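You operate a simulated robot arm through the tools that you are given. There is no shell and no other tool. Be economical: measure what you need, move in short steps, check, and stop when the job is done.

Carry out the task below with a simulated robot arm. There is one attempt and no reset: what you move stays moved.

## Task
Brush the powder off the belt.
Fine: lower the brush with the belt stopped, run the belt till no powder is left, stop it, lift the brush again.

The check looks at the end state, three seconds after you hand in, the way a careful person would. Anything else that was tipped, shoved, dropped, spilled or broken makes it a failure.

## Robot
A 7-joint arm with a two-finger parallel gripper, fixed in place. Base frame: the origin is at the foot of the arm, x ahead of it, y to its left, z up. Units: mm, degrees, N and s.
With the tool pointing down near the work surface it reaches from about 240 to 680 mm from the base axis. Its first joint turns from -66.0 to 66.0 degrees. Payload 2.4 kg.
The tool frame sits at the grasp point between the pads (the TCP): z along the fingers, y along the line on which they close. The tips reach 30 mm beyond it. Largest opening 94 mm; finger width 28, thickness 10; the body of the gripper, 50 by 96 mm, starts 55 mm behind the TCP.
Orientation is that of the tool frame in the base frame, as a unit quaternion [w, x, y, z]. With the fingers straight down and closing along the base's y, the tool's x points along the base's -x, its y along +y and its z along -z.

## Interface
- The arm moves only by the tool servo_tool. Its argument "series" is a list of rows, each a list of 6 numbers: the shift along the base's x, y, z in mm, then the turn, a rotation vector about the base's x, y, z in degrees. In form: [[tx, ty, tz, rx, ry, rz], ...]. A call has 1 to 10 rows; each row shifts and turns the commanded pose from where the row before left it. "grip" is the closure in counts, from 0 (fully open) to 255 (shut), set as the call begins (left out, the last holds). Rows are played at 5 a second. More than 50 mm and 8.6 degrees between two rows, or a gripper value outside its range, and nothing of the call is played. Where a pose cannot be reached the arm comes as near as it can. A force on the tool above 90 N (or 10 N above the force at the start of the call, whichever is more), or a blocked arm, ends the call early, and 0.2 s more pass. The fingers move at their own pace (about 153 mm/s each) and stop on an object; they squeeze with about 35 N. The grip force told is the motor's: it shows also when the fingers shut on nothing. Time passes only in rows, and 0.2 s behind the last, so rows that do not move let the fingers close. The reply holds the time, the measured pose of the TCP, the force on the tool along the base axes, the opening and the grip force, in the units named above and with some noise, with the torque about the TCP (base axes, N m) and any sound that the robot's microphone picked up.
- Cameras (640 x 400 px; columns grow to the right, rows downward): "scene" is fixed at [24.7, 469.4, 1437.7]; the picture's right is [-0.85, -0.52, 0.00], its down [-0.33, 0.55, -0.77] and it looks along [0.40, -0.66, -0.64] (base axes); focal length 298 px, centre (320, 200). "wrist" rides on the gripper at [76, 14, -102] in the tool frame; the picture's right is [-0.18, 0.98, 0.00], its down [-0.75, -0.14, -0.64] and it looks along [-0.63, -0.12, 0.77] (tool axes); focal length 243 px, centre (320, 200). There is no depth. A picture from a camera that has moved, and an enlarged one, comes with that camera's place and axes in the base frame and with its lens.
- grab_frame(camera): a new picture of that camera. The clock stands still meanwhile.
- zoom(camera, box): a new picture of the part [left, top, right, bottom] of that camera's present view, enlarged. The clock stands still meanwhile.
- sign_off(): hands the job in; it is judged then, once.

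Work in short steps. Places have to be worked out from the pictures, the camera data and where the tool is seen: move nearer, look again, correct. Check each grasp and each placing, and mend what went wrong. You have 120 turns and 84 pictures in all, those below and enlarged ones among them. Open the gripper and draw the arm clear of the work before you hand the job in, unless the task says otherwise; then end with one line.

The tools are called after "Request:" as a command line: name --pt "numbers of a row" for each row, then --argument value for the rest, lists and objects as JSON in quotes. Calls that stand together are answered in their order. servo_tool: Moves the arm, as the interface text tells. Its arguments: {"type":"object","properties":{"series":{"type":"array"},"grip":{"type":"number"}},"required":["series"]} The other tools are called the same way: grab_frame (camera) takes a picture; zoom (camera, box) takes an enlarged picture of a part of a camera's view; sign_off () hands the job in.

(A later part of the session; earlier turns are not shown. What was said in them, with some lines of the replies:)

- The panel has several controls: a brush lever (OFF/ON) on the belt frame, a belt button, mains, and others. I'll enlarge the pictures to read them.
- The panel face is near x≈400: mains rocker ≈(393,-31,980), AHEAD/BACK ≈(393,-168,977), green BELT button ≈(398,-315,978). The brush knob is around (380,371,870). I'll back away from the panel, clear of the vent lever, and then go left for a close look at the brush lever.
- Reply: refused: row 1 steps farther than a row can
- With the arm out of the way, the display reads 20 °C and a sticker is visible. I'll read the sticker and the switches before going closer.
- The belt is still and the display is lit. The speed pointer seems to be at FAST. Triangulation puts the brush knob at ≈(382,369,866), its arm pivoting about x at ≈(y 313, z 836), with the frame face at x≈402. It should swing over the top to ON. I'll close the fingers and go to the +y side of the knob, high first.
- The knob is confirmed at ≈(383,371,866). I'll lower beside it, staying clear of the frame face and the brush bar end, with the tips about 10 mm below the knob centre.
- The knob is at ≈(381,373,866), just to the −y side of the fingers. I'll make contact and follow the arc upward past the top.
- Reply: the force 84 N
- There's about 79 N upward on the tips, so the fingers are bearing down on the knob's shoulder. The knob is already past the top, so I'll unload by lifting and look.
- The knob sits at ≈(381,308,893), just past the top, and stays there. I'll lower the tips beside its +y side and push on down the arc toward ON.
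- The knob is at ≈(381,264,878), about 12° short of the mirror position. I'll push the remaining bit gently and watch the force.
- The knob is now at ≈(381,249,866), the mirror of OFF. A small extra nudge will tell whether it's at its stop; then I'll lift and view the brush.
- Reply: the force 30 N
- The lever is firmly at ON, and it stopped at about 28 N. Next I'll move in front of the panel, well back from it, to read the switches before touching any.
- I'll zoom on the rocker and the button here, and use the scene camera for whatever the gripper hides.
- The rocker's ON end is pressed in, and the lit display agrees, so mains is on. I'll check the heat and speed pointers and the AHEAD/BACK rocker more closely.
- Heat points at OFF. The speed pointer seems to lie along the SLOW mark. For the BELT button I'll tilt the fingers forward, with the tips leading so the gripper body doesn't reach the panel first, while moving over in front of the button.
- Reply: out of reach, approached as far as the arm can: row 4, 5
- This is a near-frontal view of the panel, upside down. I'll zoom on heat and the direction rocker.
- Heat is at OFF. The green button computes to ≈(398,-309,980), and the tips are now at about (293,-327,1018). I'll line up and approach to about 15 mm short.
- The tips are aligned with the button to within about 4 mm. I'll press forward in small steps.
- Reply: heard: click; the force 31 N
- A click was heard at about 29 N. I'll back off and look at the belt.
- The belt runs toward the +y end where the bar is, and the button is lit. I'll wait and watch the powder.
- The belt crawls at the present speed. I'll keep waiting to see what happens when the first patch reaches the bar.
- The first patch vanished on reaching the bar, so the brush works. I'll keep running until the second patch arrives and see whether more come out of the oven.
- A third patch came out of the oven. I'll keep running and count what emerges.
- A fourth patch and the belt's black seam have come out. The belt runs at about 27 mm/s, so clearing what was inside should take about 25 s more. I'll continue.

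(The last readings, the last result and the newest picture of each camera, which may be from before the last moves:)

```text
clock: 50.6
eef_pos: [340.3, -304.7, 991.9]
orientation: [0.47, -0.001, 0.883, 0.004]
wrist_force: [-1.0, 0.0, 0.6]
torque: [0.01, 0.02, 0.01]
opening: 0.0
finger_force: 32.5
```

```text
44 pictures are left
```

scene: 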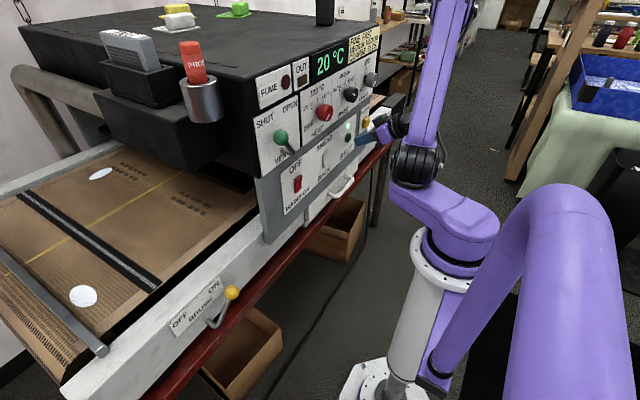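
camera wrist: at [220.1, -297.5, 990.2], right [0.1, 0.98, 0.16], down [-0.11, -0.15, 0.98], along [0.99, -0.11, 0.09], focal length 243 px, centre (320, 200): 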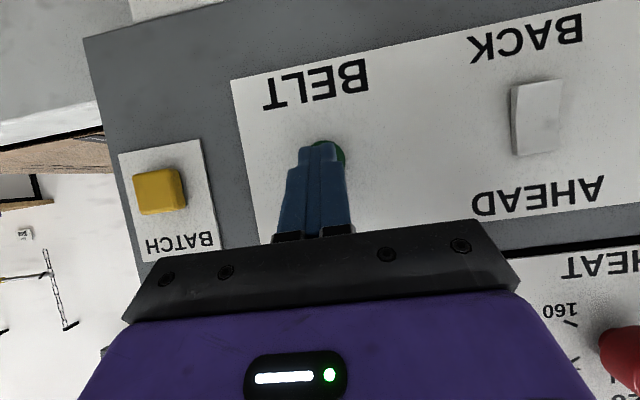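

A fifth patch is now visible behind the seam. I'll continue.

Request:
servo_tool --pt "0 0 0 0 0 0" --pt "0 0 0 0 0 0" --pt "0 0 0 0 0 0" --pt "0 0 0 0 0 0" --pt "0 0 0 0 0 0" --pt "0 0 0 0 0 0" --pt "0 0 0 0 0 0" --pt "0 0 0 0 0 0" --pt "0 0 0 0 0 0" --pt "0 0 0 0 0 0"

Request:
servo_tool --pt "0 0 0 0 0 0" --pt "0 0 0 0 0 0" --pt "0 0 0 0 0 0" --pt "0 0 0 0 0 0" --pt "0 0 0 0 0 0" --pt "0 0 0 0 0 0" --pt "0 0 0 0 0 0" --pt "0 0 0 0 0 0" --pt "0 0 0 0 0 0" --pt "0 0 0 0 0 0"

Request:
servo_tool --pt "0 0 0 0 0 0" --pt "0 0 0 0 0 0" --pt "0 0 0 0 0 0" --pt "0 0 0 0 0 0" --pt "0 0 0 0 0 0" --pt "0 0 0 0 0 0" --pt "0 0 0 0 0 0" --pt "0 0 0 0 0 0" --pt "0 0 0 0 0 0" --pt "0 0 0 0 0 0"

Request:
servo_tool --pt "0 0 0 0 0 0" --pt "0 0 0 0 0 0" --pt "0 0 0 0 0 0" --pt "0 0 0 0 0 0" --pt "0 0 0 0 0 0" --pt "0 0 0 0 0 0" --pt "0 0 0 0 0 0" --pt "0 0 0 0 0 0" --pt "0 0 0 0 0 0" --pt "0 0 0 0 0 0"

Request:
grab_frame --camera "scene"

```text
clock: 52.8
eef_pos: [340.4, -305.3, 992.4]
orientation: [0.471, -0.002, 0.882, 0.004]
wrist_force: [-0.1, -0.5, -0.6]
torque: [-0.03, -0.01, 0.0]
opening: 0.0
finger_force: 33.1
```

```text
clock: 55.0
eef_pos: [339.9, -306.8, 993.2]
orientation: [0.47, -0.002, 0.882, 0.004]
wrist_force: [-0.8, -0.9, 0.2]
torque: [-0.02, 0.0, -0.01]
opening: 0.2
finger_force: 33.0
```

```text
clock: 57.2
eef_pos: [339.6, -305.3, 993.6]
orientation: [0.47, -0.002, 0.883, 0.005]
wrist_force: [0.9, 0.1, 0.4]
torque: [0.01, 0.01, 0.0]
opening: 0.0
finger_force: 32.8
```

```text
clock: 59.4
eef_pos: [339.5, -306.6, 992.6]
orientation: [0.47, -0.002, 0.883, 0.004]
wrist_force: [0.3, 0.1, 0.1]
torque: [0.02, 0.0, -0.04]
opening: 0.0
finger_force: 33.2
```

```text
43 pictures are left
```

scene: 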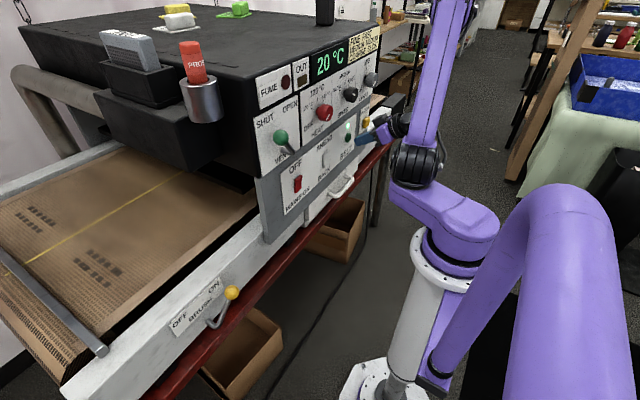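

No patch is visible now, though more may be inside the oven or on the return side. I'll keep the belt running and watch for new powder and for the seam coming round.

Request:
servo_tool --pt "0 0 0 0 0 0" --pt "0 0 0 0 0 0" --pt "0 0 0 0 0 0" --pt "0 0 0 0 0 0" --pt "0 0 0 0 0 0" --pt "0 0 0 0 0 0" --pt "0 0 0 0 0 0" --pt "0 0 0 0 0 0" --pt "0 0 0 0 0 0" --pt "0 0 0 0 0 0"

Request:
servo_tool --pt "0 0 0 0 0 0" --pt "0 0 0 0 0 0" --pt "0 0 0 0 0 0" --pt "0 0 0 0 0 0" --pt "0 0 0 0 0 0" --pt "0 0 0 0 0 0" --pt "0 0 0 0 0 0" --pt "0 0 0 0 0 0" --pt "0 0 0 0 0 0" --pt "0 0 0 0 0 0"

Request:
servo_tool --pt "0 0 0 0 0 0" --pt "0 0 0 0 0 0" --pt "0 0 0 0 0 0" --pt "0 0 0 0 0 0" --pt "0 0 0 0 0 0" --pt "0 0 0 0 0 0" --pt "0 0 0 0 0 0" --pt "0 0 0 0 0 0" --pt "0 0 0 0 0 0" --pt "0 0 0 0 0 0"

Request:
servo_tool --pt "0 0 0 0 0 0" --pt "0 0 0 0 0 0" --pt "0 0 0 0 0 0" --pt "0 0 0 0 0 0" --pt "0 0 0 0 0 0" --pt "0 0 0 0 0 0" --pt "0 0 0 0 0 0" --pt "0 0 0 0 0 0" --pt "0 0 0 0 0 0" --pt "0 0 0 0 0 0"

Request:
grab_frame --camera "scene"

Request:
servo_tool --pt "0 0 0 0 0 0" --pt "0 0 0 0 0 0" --pt "0 0 0 0 0 0" --pt "0 0 0 0 0 0" --pt "0 0 0 0 0 0" --pt "0 0 0 0 0 0" --pt "0 0 0 0 0 0" --pt "0 0 0 0 0 0" --pt "0 0 0 0 0 0" --pt "0 0 0 0 0 0"

Request:
servo_tool --pt "0 0 0 0 0 0" --pt "0 0 0 0 0 0" --pt "0 0 0 0 0 0" --pt "0 0 0 0 0 0" --pt "0 0 0 0 0 0" --pt "0 0 0 0 0 0" --pt "0 0 0 0 0 0" --pt "0 0 0 0 0 0" --pt "0 0 0 0 0 0" --pt "0 0 0 0 0 0"

Request:
servo_tool --pt "0 0 0 0 0 0" --pt "0 0 0 0 0 0" --pt "0 0 0 0 0 0" --pt "0 0 0 0 0 0" --pt "0 0 0 0 0 0" --pt "0 0 0 0 0 0" --pt "0 0 0 0 0 0" --pt "0 0 0 0 0 0" --pt "0 0 0 0 0 0" --pt "0 0 0 0 0 0"

Request:
grab_frame --camera "scene"

```text
clock: 61.6
eef_pos: [339.8, -305.9, 993.2]
orientation: [0.471, -0.001, 0.882, 0.004]
wrist_force: [0.2, -0.1, 1.0]
torque: [0.01, -0.01, 0.03]
opening: 0.1
finger_force: 32.7
```

```text
clock: 63.8
eef_pos: [340.4, -304.8, 992.6]
orientation: [0.47, -0.002, 0.882, 0.004]
wrist_force: [-0.3, -0.1, -0.9]
torque: [-0.03, 0.01, -0.05]
opening: 0.0
finger_force: 33.1
```

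```text
clock: 66.0
eef_pos: [339.1, -305.5, 991.8]
orientation: [0.47, -0.001, 0.882, 0.004]
wrist_force: [0.4, 0.5, 0.2]
torque: [0.01, 0.01, 0.01]
opening: 0.1
finger_force: 33.2
```

```text
clock: 68.2
eef_pos: [338.8, -306.9, 992.5]
orientation: [0.471, -0.002, 0.882, 0.004]
wrist_force: [1.1, 0.4, 0.0]
torque: [0.0, 0.0, -0.05]
opening: 0.0
finger_force: 32.8
```

```text
42 pictures are left
```

scene: 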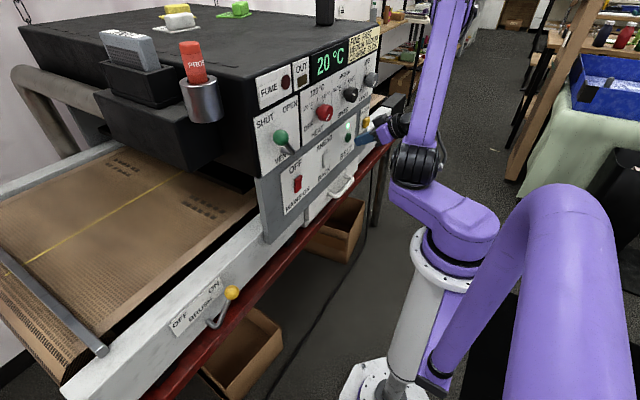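

```text
clock: 70.4
eef_pos: [340.2, -306.1, 992.1]
orientation: [0.47, -0.001, 0.882, 0.004]
wrist_force: [0.4, -0.4, -0.2]
torque: [-0.03, 0.03, 0.0]
opening: 0.0
finger_force: 33.4
```

```text
clock: 72.6
eef_pos: [339.0, -304.4, 992.6]
orientation: [0.47, -0.001, 0.882, 0.004]
wrist_force: [-0.4, 0.2, -0.6]
torque: [0.03, 0.01, 0.02]
opening: 0.0
finger_force: 33.2
```

```text
clock: 74.8
eef_pos: [339.9, -304.4, 993.8]
orientation: [0.47, -0.002, 0.883, 0.005]
wrist_force: [-1.0, 0.0, 0.0]
torque: [0.0, -0.02, -0.01]
opening: 0.0
finger_force: 33.4
```

```text
41 pictures are left
```

scene: 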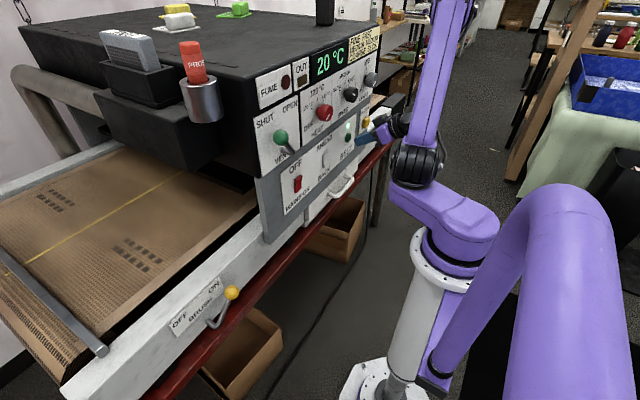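

Everything that lay on the top run has now passed the brush with no further powder. As a safeguard against powder on the return side, I'll run a while longer and check.

Request:
servo_tool --pt "0 0 0 0 0 0" --pt "0 0 0 0 0 0" --pt "0 0 0 0 0 0" --pt "0 0 0 0 0 0" --pt "0 0 0 0 0 0" --pt "0 0 0 0 0 0" --pt "0 0 0 0 0 0" --pt "0 0 0 0 0 0" --pt "0 0 0 0 0 0" --pt "0 0 0 0 0 0"

Request:
servo_tool --pt "0 0 0 0 0 0" --pt "0 0 0 0 0 0" --pt "0 0 0 0 0 0" --pt "0 0 0 0 0 0" --pt "0 0 0 0 0 0" --pt "0 0 0 0 0 0" --pt "0 0 0 0 0 0" --pt "0 0 0 0 0 0" --pt "0 0 0 0 0 0" --pt "0 0 0 0 0 0"

Request:
servo_tool --pt "0 0 0 0 0 0" --pt "0 0 0 0 0 0" --pt "0 0 0 0 0 0" --pt "0 0 0 0 0 0" --pt "0 0 0 0 0 0" --pt "0 0 0 0 0 0" --pt "0 0 0 0 0 0" --pt "0 0 0 0 0 0" --pt "0 0 0 0 0 0" --pt "0 0 0 0 0 0"

Request:
servo_tool --pt "0 0 0 0 0 0" --pt "0 0 0 0 0 0" --pt "0 0 0 0 0 0" --pt "0 0 0 0 0 0" --pt "0 0 0 0 0 0" --pt "0 0 0 0 0 0" --pt "0 0 0 0 0 0" --pt "0 0 0 0 0 0" --pt "0 0 0 0 0 0" --pt "0 0 0 0 0 0"

Request:
grab_frame --camera "scene"

Request:
servo_tool --pt "0 0 0 0 0 0" --pt "0 0 0 0 0 0" --pt "0 0 0 0 0 0" --pt "0 0 0 0 0 0" --pt "0 0 0 0 0 0" --pt "0 0 0 0 0 0" --pt "0 0 0 0 0 0" --pt "0 0 0 0 0 0" --pt "0 0 0 0 0 0" --pt "0 0 0 0 0 0"

Request:
servo_tool --pt "0 0 0 0 0 0" --pt "0 0 0 0 0 0" --pt "0 0 0 0 0 0" --pt "0 0 0 0 0 0" --pt "0 0 0 0 0 0" --pt "0 0 0 0 0 0" --pt "0 0 0 0 0 0" --pt "0 0 0 0 0 0" --pt "0 0 0 0 0 0" --pt "0 0 0 0 0 0"

Request:
servo_tool --pt "0 0 0 0 0 0" --pt "0 0 0 0 0 0" --pt "0 0 0 0 0 0" --pt "0 0 0 0 0 0" --pt "0 0 0 0 0 0" --pt "0 0 0 0 0 0" --pt "0 0 0 0 0 0" --pt "0 0 0 0 0 0" --pt "0 0 0 0 0 0" --pt "0 0 0 0 0 0"

Request:
servo_tool --pt "0 0 0 0 0 0" --pt "0 0 0 0 0 0" --pt "0 0 0 0 0 0" --pt "0 0 0 0 0 0" --pt "0 0 0 0 0 0" --pt "0 0 0 0 0 0" --pt "0 0 0 0 0 0" --pt "0 0 0 0 0 0" --pt "0 0 0 0 0 0" --pt "0 0 0 0 0 0"

Request:
grab_frame --camera "scene"

```text
clock: 77.0
eef_pos: [339.9, -305.2, 992.6]
orientation: [0.471, -0.001, 0.882, 0.004]
wrist_force: [-0.1, 0.3, 0.2]
torque: [0.0, 0.01, 0.01]
opening: 0.0
finger_force: 33.5
```

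```text
clock: 79.2
eef_pos: [339.7, -305.8, 992.6]
orientation: [0.47, -0.002, 0.883, 0.005]
wrist_force: [0.1, -0.8, -0.1]
torque: [0.01, 0.0, -0.01]
opening: 0.0
finger_force: 33.2
```

```text
clock: 81.4
eef_pos: [339.3, -305.0, 992.7]
orientation: [0.47, -0.003, 0.882, 0.005]
wrist_force: [-0.3, 1.2, -0.9]
torque: [0.02, 0.04, -0.01]
opening: 0.2
finger_force: 33.5
```

```text
clock: 83.6
eef_pos: [338.8, -305.7, 991.9]
orientation: [0.47, -0.001, 0.883, 0.004]
wrist_force: [-0.2, -0.2, 0.5]
torque: [-0.03, 0.0, 0.02]
opening: 0.0
finger_force: 32.5
```

```text
40 pictures are left
```

scene: 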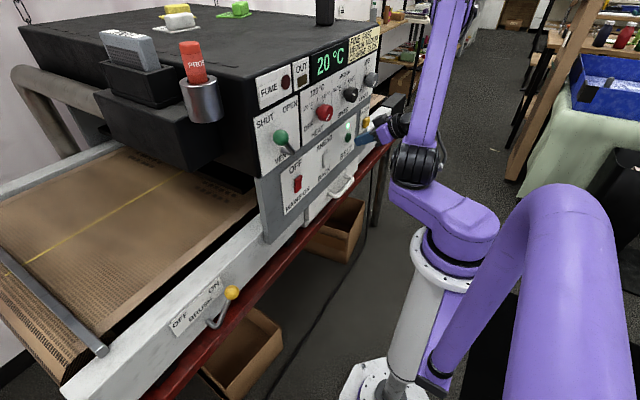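

```text
clock: 85.8
eef_pos: [339.5, -306.8, 993.6]
orientation: [0.471, -0.001, 0.882, 0.004]
wrist_force: [-0.8, 0.9, 0.2]
torque: [0.0, -0.01, 0.02]
opening: 0.2
finger_force: 33.3
```

```text
clock: 88.0
eef_pos: [339.9, -305.8, 993.0]
orientation: [0.471, -0.003, 0.882, 0.005]
wrist_force: [0.0, -0.1, -0.4]
torque: [0.01, -0.02, 0.01]
opening: 0.0
finger_force: 32.7
```

```text
clock: 90.2
eef_pos: [339.5, -304.5, 993.2]
orientation: [0.47, -0.002, 0.883, 0.005]
wrist_force: [0.3, -0.1, -0.1]
torque: [-0.01, -0.01, -0.02]
opening: 0.0
finger_force: 33.2
```

```text
clock: 92.4
eef_pos: [339.6, -305.8, 992.1]
orientation: [0.47, -0.001, 0.883, 0.003]
wrist_force: [0.2, 0.4, 0.1]
torque: [0.02, 0.04, -0.02]
opening: 0.0
finger_force: 33.0
```

```text
39 pictures are left
```

scene: 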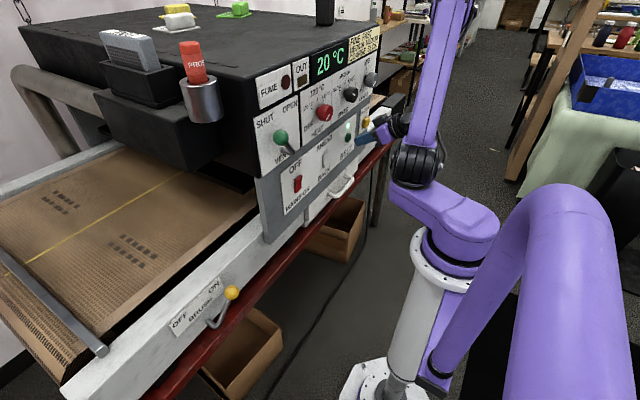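

The belt has stayed clean for over 30 s, which is the whole top run and more. I'll press the BELT button again to stop it, then back off.

Request:
servo_tool --pt "10 0 0 0 0 0" --pt "9 0 0 0 0 0" --pt "4 0 0 0 0 0" --pt "4 0 0 0 0 0" --pt "0 0 0 0 0 0"

Request:
servo_tool --pt "-15 0 0 0 0 0" --pt "-25 0 0 0 0 0" --pt "-25 0 5 0 0 0" --pt "0 0 0 0 0 0"

Request:
grab_frame --camera "scene"

Request:
servo_tool --pt "0 20 10 0 8.5 0" --pt "0 20 15 0 8.5 0" --pt "0 20 15 0 8.5 0" --pt "0 20 15 0 8.5 0" --pt "0 20 15 0 8.5 0" --pt "0 20 10 0 8.5 0" --pt "0 20 5 0 5 0" --pt "0 0 0 0 0 0"

Request:
grab_frame --camera "scene"

```text
clock: 93.6
eef_pos: [365.6, -306.6, 993.6]
orientation: [0.47, 0.0, 0.883, 0.003]
wrist_force: [-26.4, 2.8, 9.0]
torque: [0.05, -0.19, 0.07]
opening: 0.0
finger_force: 33.6
heard: click
```

```text
clock: 94.6
eef_pos: [298.9, -305.7, 998.0]
orientation: [0.47, -0.002, 0.883, 0.004]
wrist_force: [-0.1, 0.6, -0.3]
torque: [-0.01, 0.0, 0.02]
opening: 0.0
finger_force: 32.9
```

```text
38 pictures are left
```

scene: 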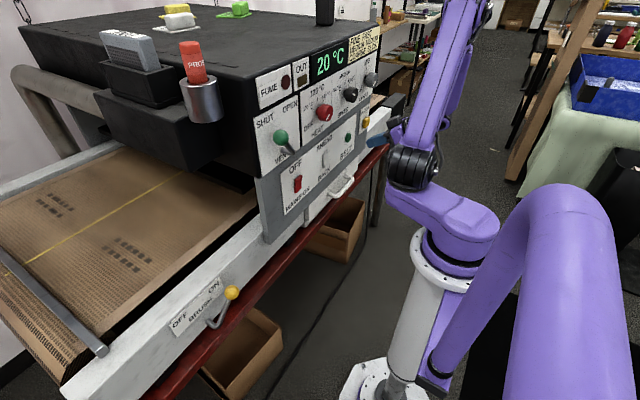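

```text
clock: 96.4
eef_pos: [301.4, -165.2, 1082.5]
orientation: [0.0, 0.0, 1.0, 0.004]
wrist_force: [0.2, -0.9, -0.7]
torque: [-0.01, 0.02, 0.0]
opening: 0.1
finger_force: 32.4
```

```text
37 pictures are left
```

scene: 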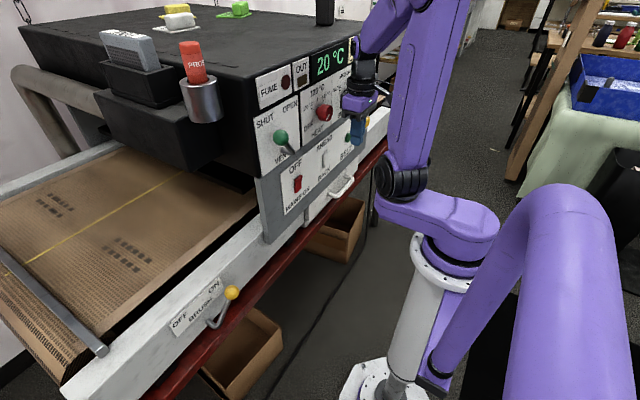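

The belt is stopped (the marks haven't moved over 1.8 s) and clean. Next I'll go back to the brush lever, this time on the −y side of its knob at ≈(381,251,866), keeping well away from the vent lever.

Request:
servo_tool --pt "-40 0 0 0 0 0" --pt "0 48 0 0 0 0" --pt "0 48 0 0 0 0" --pt "0 48 0 0 0 0" --pt "0 48 0 0 0 0" --pt "0 47 -10 0 0 0" --pt "0 46 -15 0 0 0" --pt "0 46 -15 0 0 0" --pt "0 46 -15 0 0 0" --pt "0 0 -38 0 0 0"

Request:
servo_tool --pt "40 0 0 0 0 0" --pt "40 0 0 0 0 0" --pt "32 0 0 0 0 0" --pt "0 0 0 0 0 0"

Request:
grab_frame --camera "wrist"

```text
clock: 98.6
eef_pos: [260.0, 212.8, 986.8]
orientation: [0.001, 0.001, 1.0, 0.004]
wrist_force: [-0.9, -0.1, 0.2]
torque: [0.01, -0.01, -0.01]
opening: 0.0
finger_force: 33.3
```

```text
clock: 99.6
eef_pos: [375.1, 212.1, 986.8]
orientation: [0.0, 0.001, 1.0, 0.005]
wrist_force: [0.0, -0.4, -0.3]
torque: [0.02, -0.02, 0.01]
opening: 0.0
finger_force: 33.3
```

```text
36 pictures are left
camera wrist: at [299.7, 225.8, 1089.9], right [0.18, 0.98, 0.01], down [0.75, -0.15, 0.64], along [0.63, -0.11, -0.77], focal length 243 px, centre (320, 200)
```

wrist: 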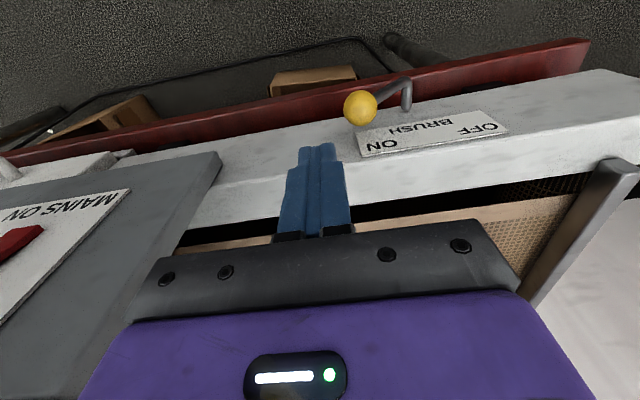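

The knob is confirmed at ≈(382,250,866). I'll lower beside it on the −y side and push it up the arc.

Request:
servo_tool --pt "-1 0 -40 0 0 0" --pt "0 0 -35 0 0 0" --pt "0 0 -26 0 0 0" --pt "0 0 0 0 0 0"

Request:
servo_tool --pt "0 7 0 0 0 0" --pt "0 7 2 0 0 0" --pt "0 8 9 0 0 0" --pt "0 12.5 11.4 0 0 0" --pt "0 15 8 0 0 0" --pt "0 14 4 0 0 0" --pt "0 0 0 0 0 0"

Request:
grab_frame --camera "wrist"

```text
clock: 100.6
eef_pos: [372.0, 210.2, 888.1]
orientation: [0.001, 0.001, 1.0, 0.005]
wrist_force: [0.4, 1.0, 0.1]
torque: [-0.01, -0.01, 0.02]
opening: 0.2
finger_force: 33.2
```

```text
clock: 102.2
eef_pos: [372.9, 274.5, 924.6]
orientation: [0.001, 0.001, 1.0, 0.005]
wrist_force: [-3.1, -5.2, 19.2]
torque: [0.02, -0.18, -0.06]
opening: 0.0
finger_force: 33.0
```

```text
35 pictures are left
camera wrist: at [297.0, 288.3, 1026.8], right [0.19, 0.98, 0.01], down [0.75, -0.15, 0.64], along [0.63, -0.11, -0.77], focal length 243 px, centre (320, 200)
```

wrist: 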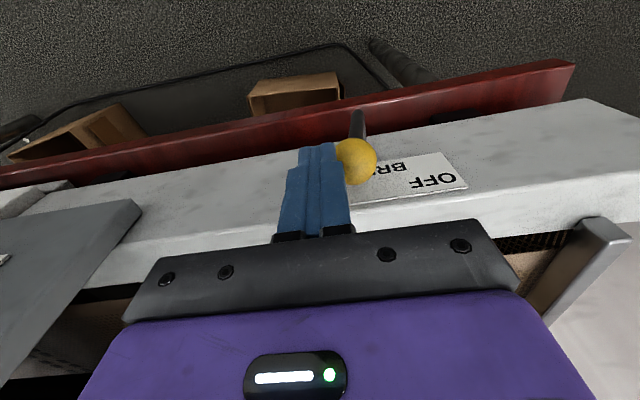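

The knob is at ≈(381,298,893), nearly at the top, but the tips ride too high on it. I'll back off slightly, lower, and push across.

Request:
servo_tool --pt "0 -8 3 0 0 0" --pt "0 -4 -10 0 0 0" --pt "0 0 -10 0 0 0" --pt "0 10 0 0 0 0" --pt "0 14 0 0 0 0" --pt "0 14 -2 0 0 0" --pt "0 13 -5 0 0 0" --pt "0 0 0 0 0 0"

Request:
grab_frame --camera "wrist"

```text
clock: 104.0
eef_pos: [371.7, 313.2, 900.1]
orientation: [0.0, 0.0, 1.0, 0.004]
wrist_force: [-0.4, 0.2, 0.8]
torque: [-0.04, 0.01, 0.0]
opening: 0.3
finger_force: 33.0
```

```text
34 pictures are left
camera wrist: at [296.6, 327.7, 1001.9], right [0.18, 0.98, 0.01], down [0.75, -0.15, 0.64], along [0.63, -0.11, -0.77], focal length 243 px, centre (320, 200)
```

wrist: 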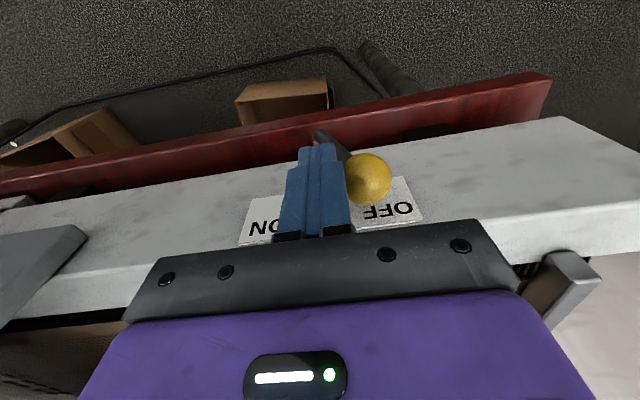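

The knob is at ≈(381,341,886), over the top. I'll keep pushing along the arc to the OFF stop.

Request:
servo_tool --pt "0 13 -7 0 0 0" --pt "0 10 -8 0 0 0" --pt "0 7 -5 0 0 0" --pt "0 4 0 0 0 0" --pt "0 4 0 0 0 0" --pt "0 0 0 0 0 0"

Request:
grab_frame --camera "wrist"

```text
clock: 105.4
eef_pos: [373.3, 343.6, 879.4]
orientation: [-0.004, 0.004, 1.0, 0.0]
wrist_force: [0.8, -41.9, 25.9]
torque: [-1.01, -0.28, -0.45]
opening: 0.0
finger_force: 33.4
```

```text
33 pictures are left
camera wrist: at [299.5, 359.4, 983.1], right [0.19, 0.98, 0.0], down [0.76, -0.15, 0.64], along [0.62, -0.12, -0.77], focal length 243 px, centre (320, 200)
```

wrist: 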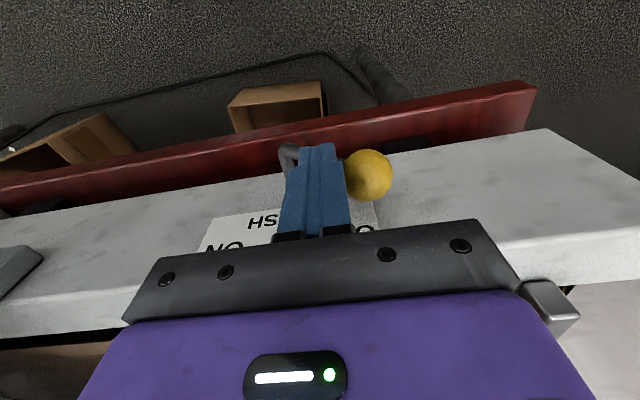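

It hit the stop at 42 N, with the knob near y≈370. I'll ease back, lift, draw the arm away, open the gripper and check.

Request:
servo_tool --pt "0 -12 2 0 0 0" --pt "-5 -8 30 0 0 0" --pt "-30 0 35 0 0 0" --pt "-40 0 25 0 0 0" --pt "-35 -20 20 0 0 0" --pt "0 -45 10 0 0 0" --pt "0 -45 10 0 0 0" --pt "0 -45 10 0 0 0" --pt "0 0 0 0 0 0"

Request:
servo_tool --pt "0 -45 20 0 0 0" --pt "0 -45 20 0 0 0" --pt "0 -45 20 0 0 0" --pt "0 -40 20 0 0 0" --pt "0 0 0 0 0 0" --pt "0 0 0 0 0 0" --grip 0

Request:
grab_frame --camera "scene"

Request:
zoom --camera "scene" --box '[0, 130, 260, 380]'

```text
clock: 107.4
eef_pos: [261.7, 173.4, 1021.0]
orientation: [0.0, 0.0, 1.0, 0.004]
wrist_force: [0.4, 0.4, -0.4]
torque: [-0.04, 0.0, -0.02]
opening: 0.0
finger_force: 33.1
```

```text
clock: 108.8
eef_pos: [260.2, 3.4, 1104.7]
orientation: [0.0, 0.001, 1.0, 0.004]
wrist_force: [0.3, 0.6, 0.7]
torque: [0.05, 0.01, -0.01]
opening: 94.1
finger_force: 0.0
```

```text
32 pictures are left
```

scene: 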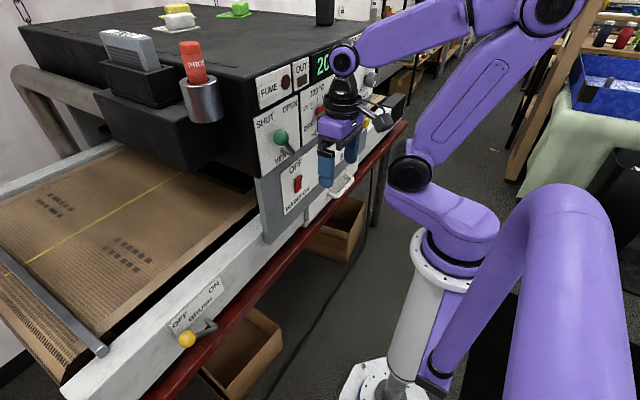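

```text
1.60 times, centred on (130, 255) of scene
camera zoom: at [24.7, 469.4, 1437.7], right [-0.85, -0.52, 0.0], down [-0.33, 0.55, -0.77], along [0.4, -0.66, -0.64], focal length 477 px, centre (624, 112)
```

zoom: 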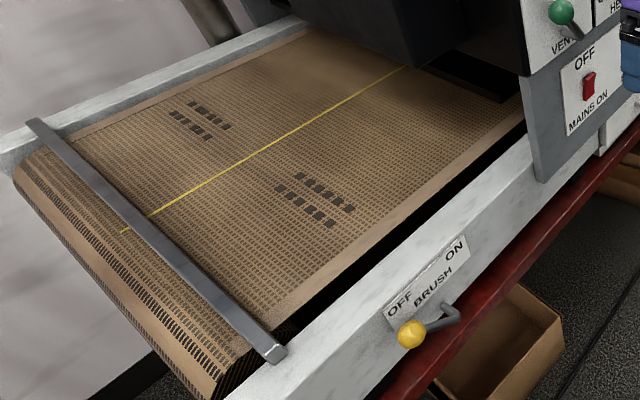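

The lever is back at OFF, the belt is still and clean, the other controls are untouched, and the gripper is open and clear of the panel. I'll hand in.

Request:
sign_off

```text
The job is handed in.
```

The belt is brushed clean: all five powder patches came off, the belt is stopped, the brush is lifted (lever at OFF), and the arm is open and clear. I left the speed knob as it was, since I read "Fine" as introducing the steps; it looked set to SLOW, while the machine's sticker pairs FINE with FAST.
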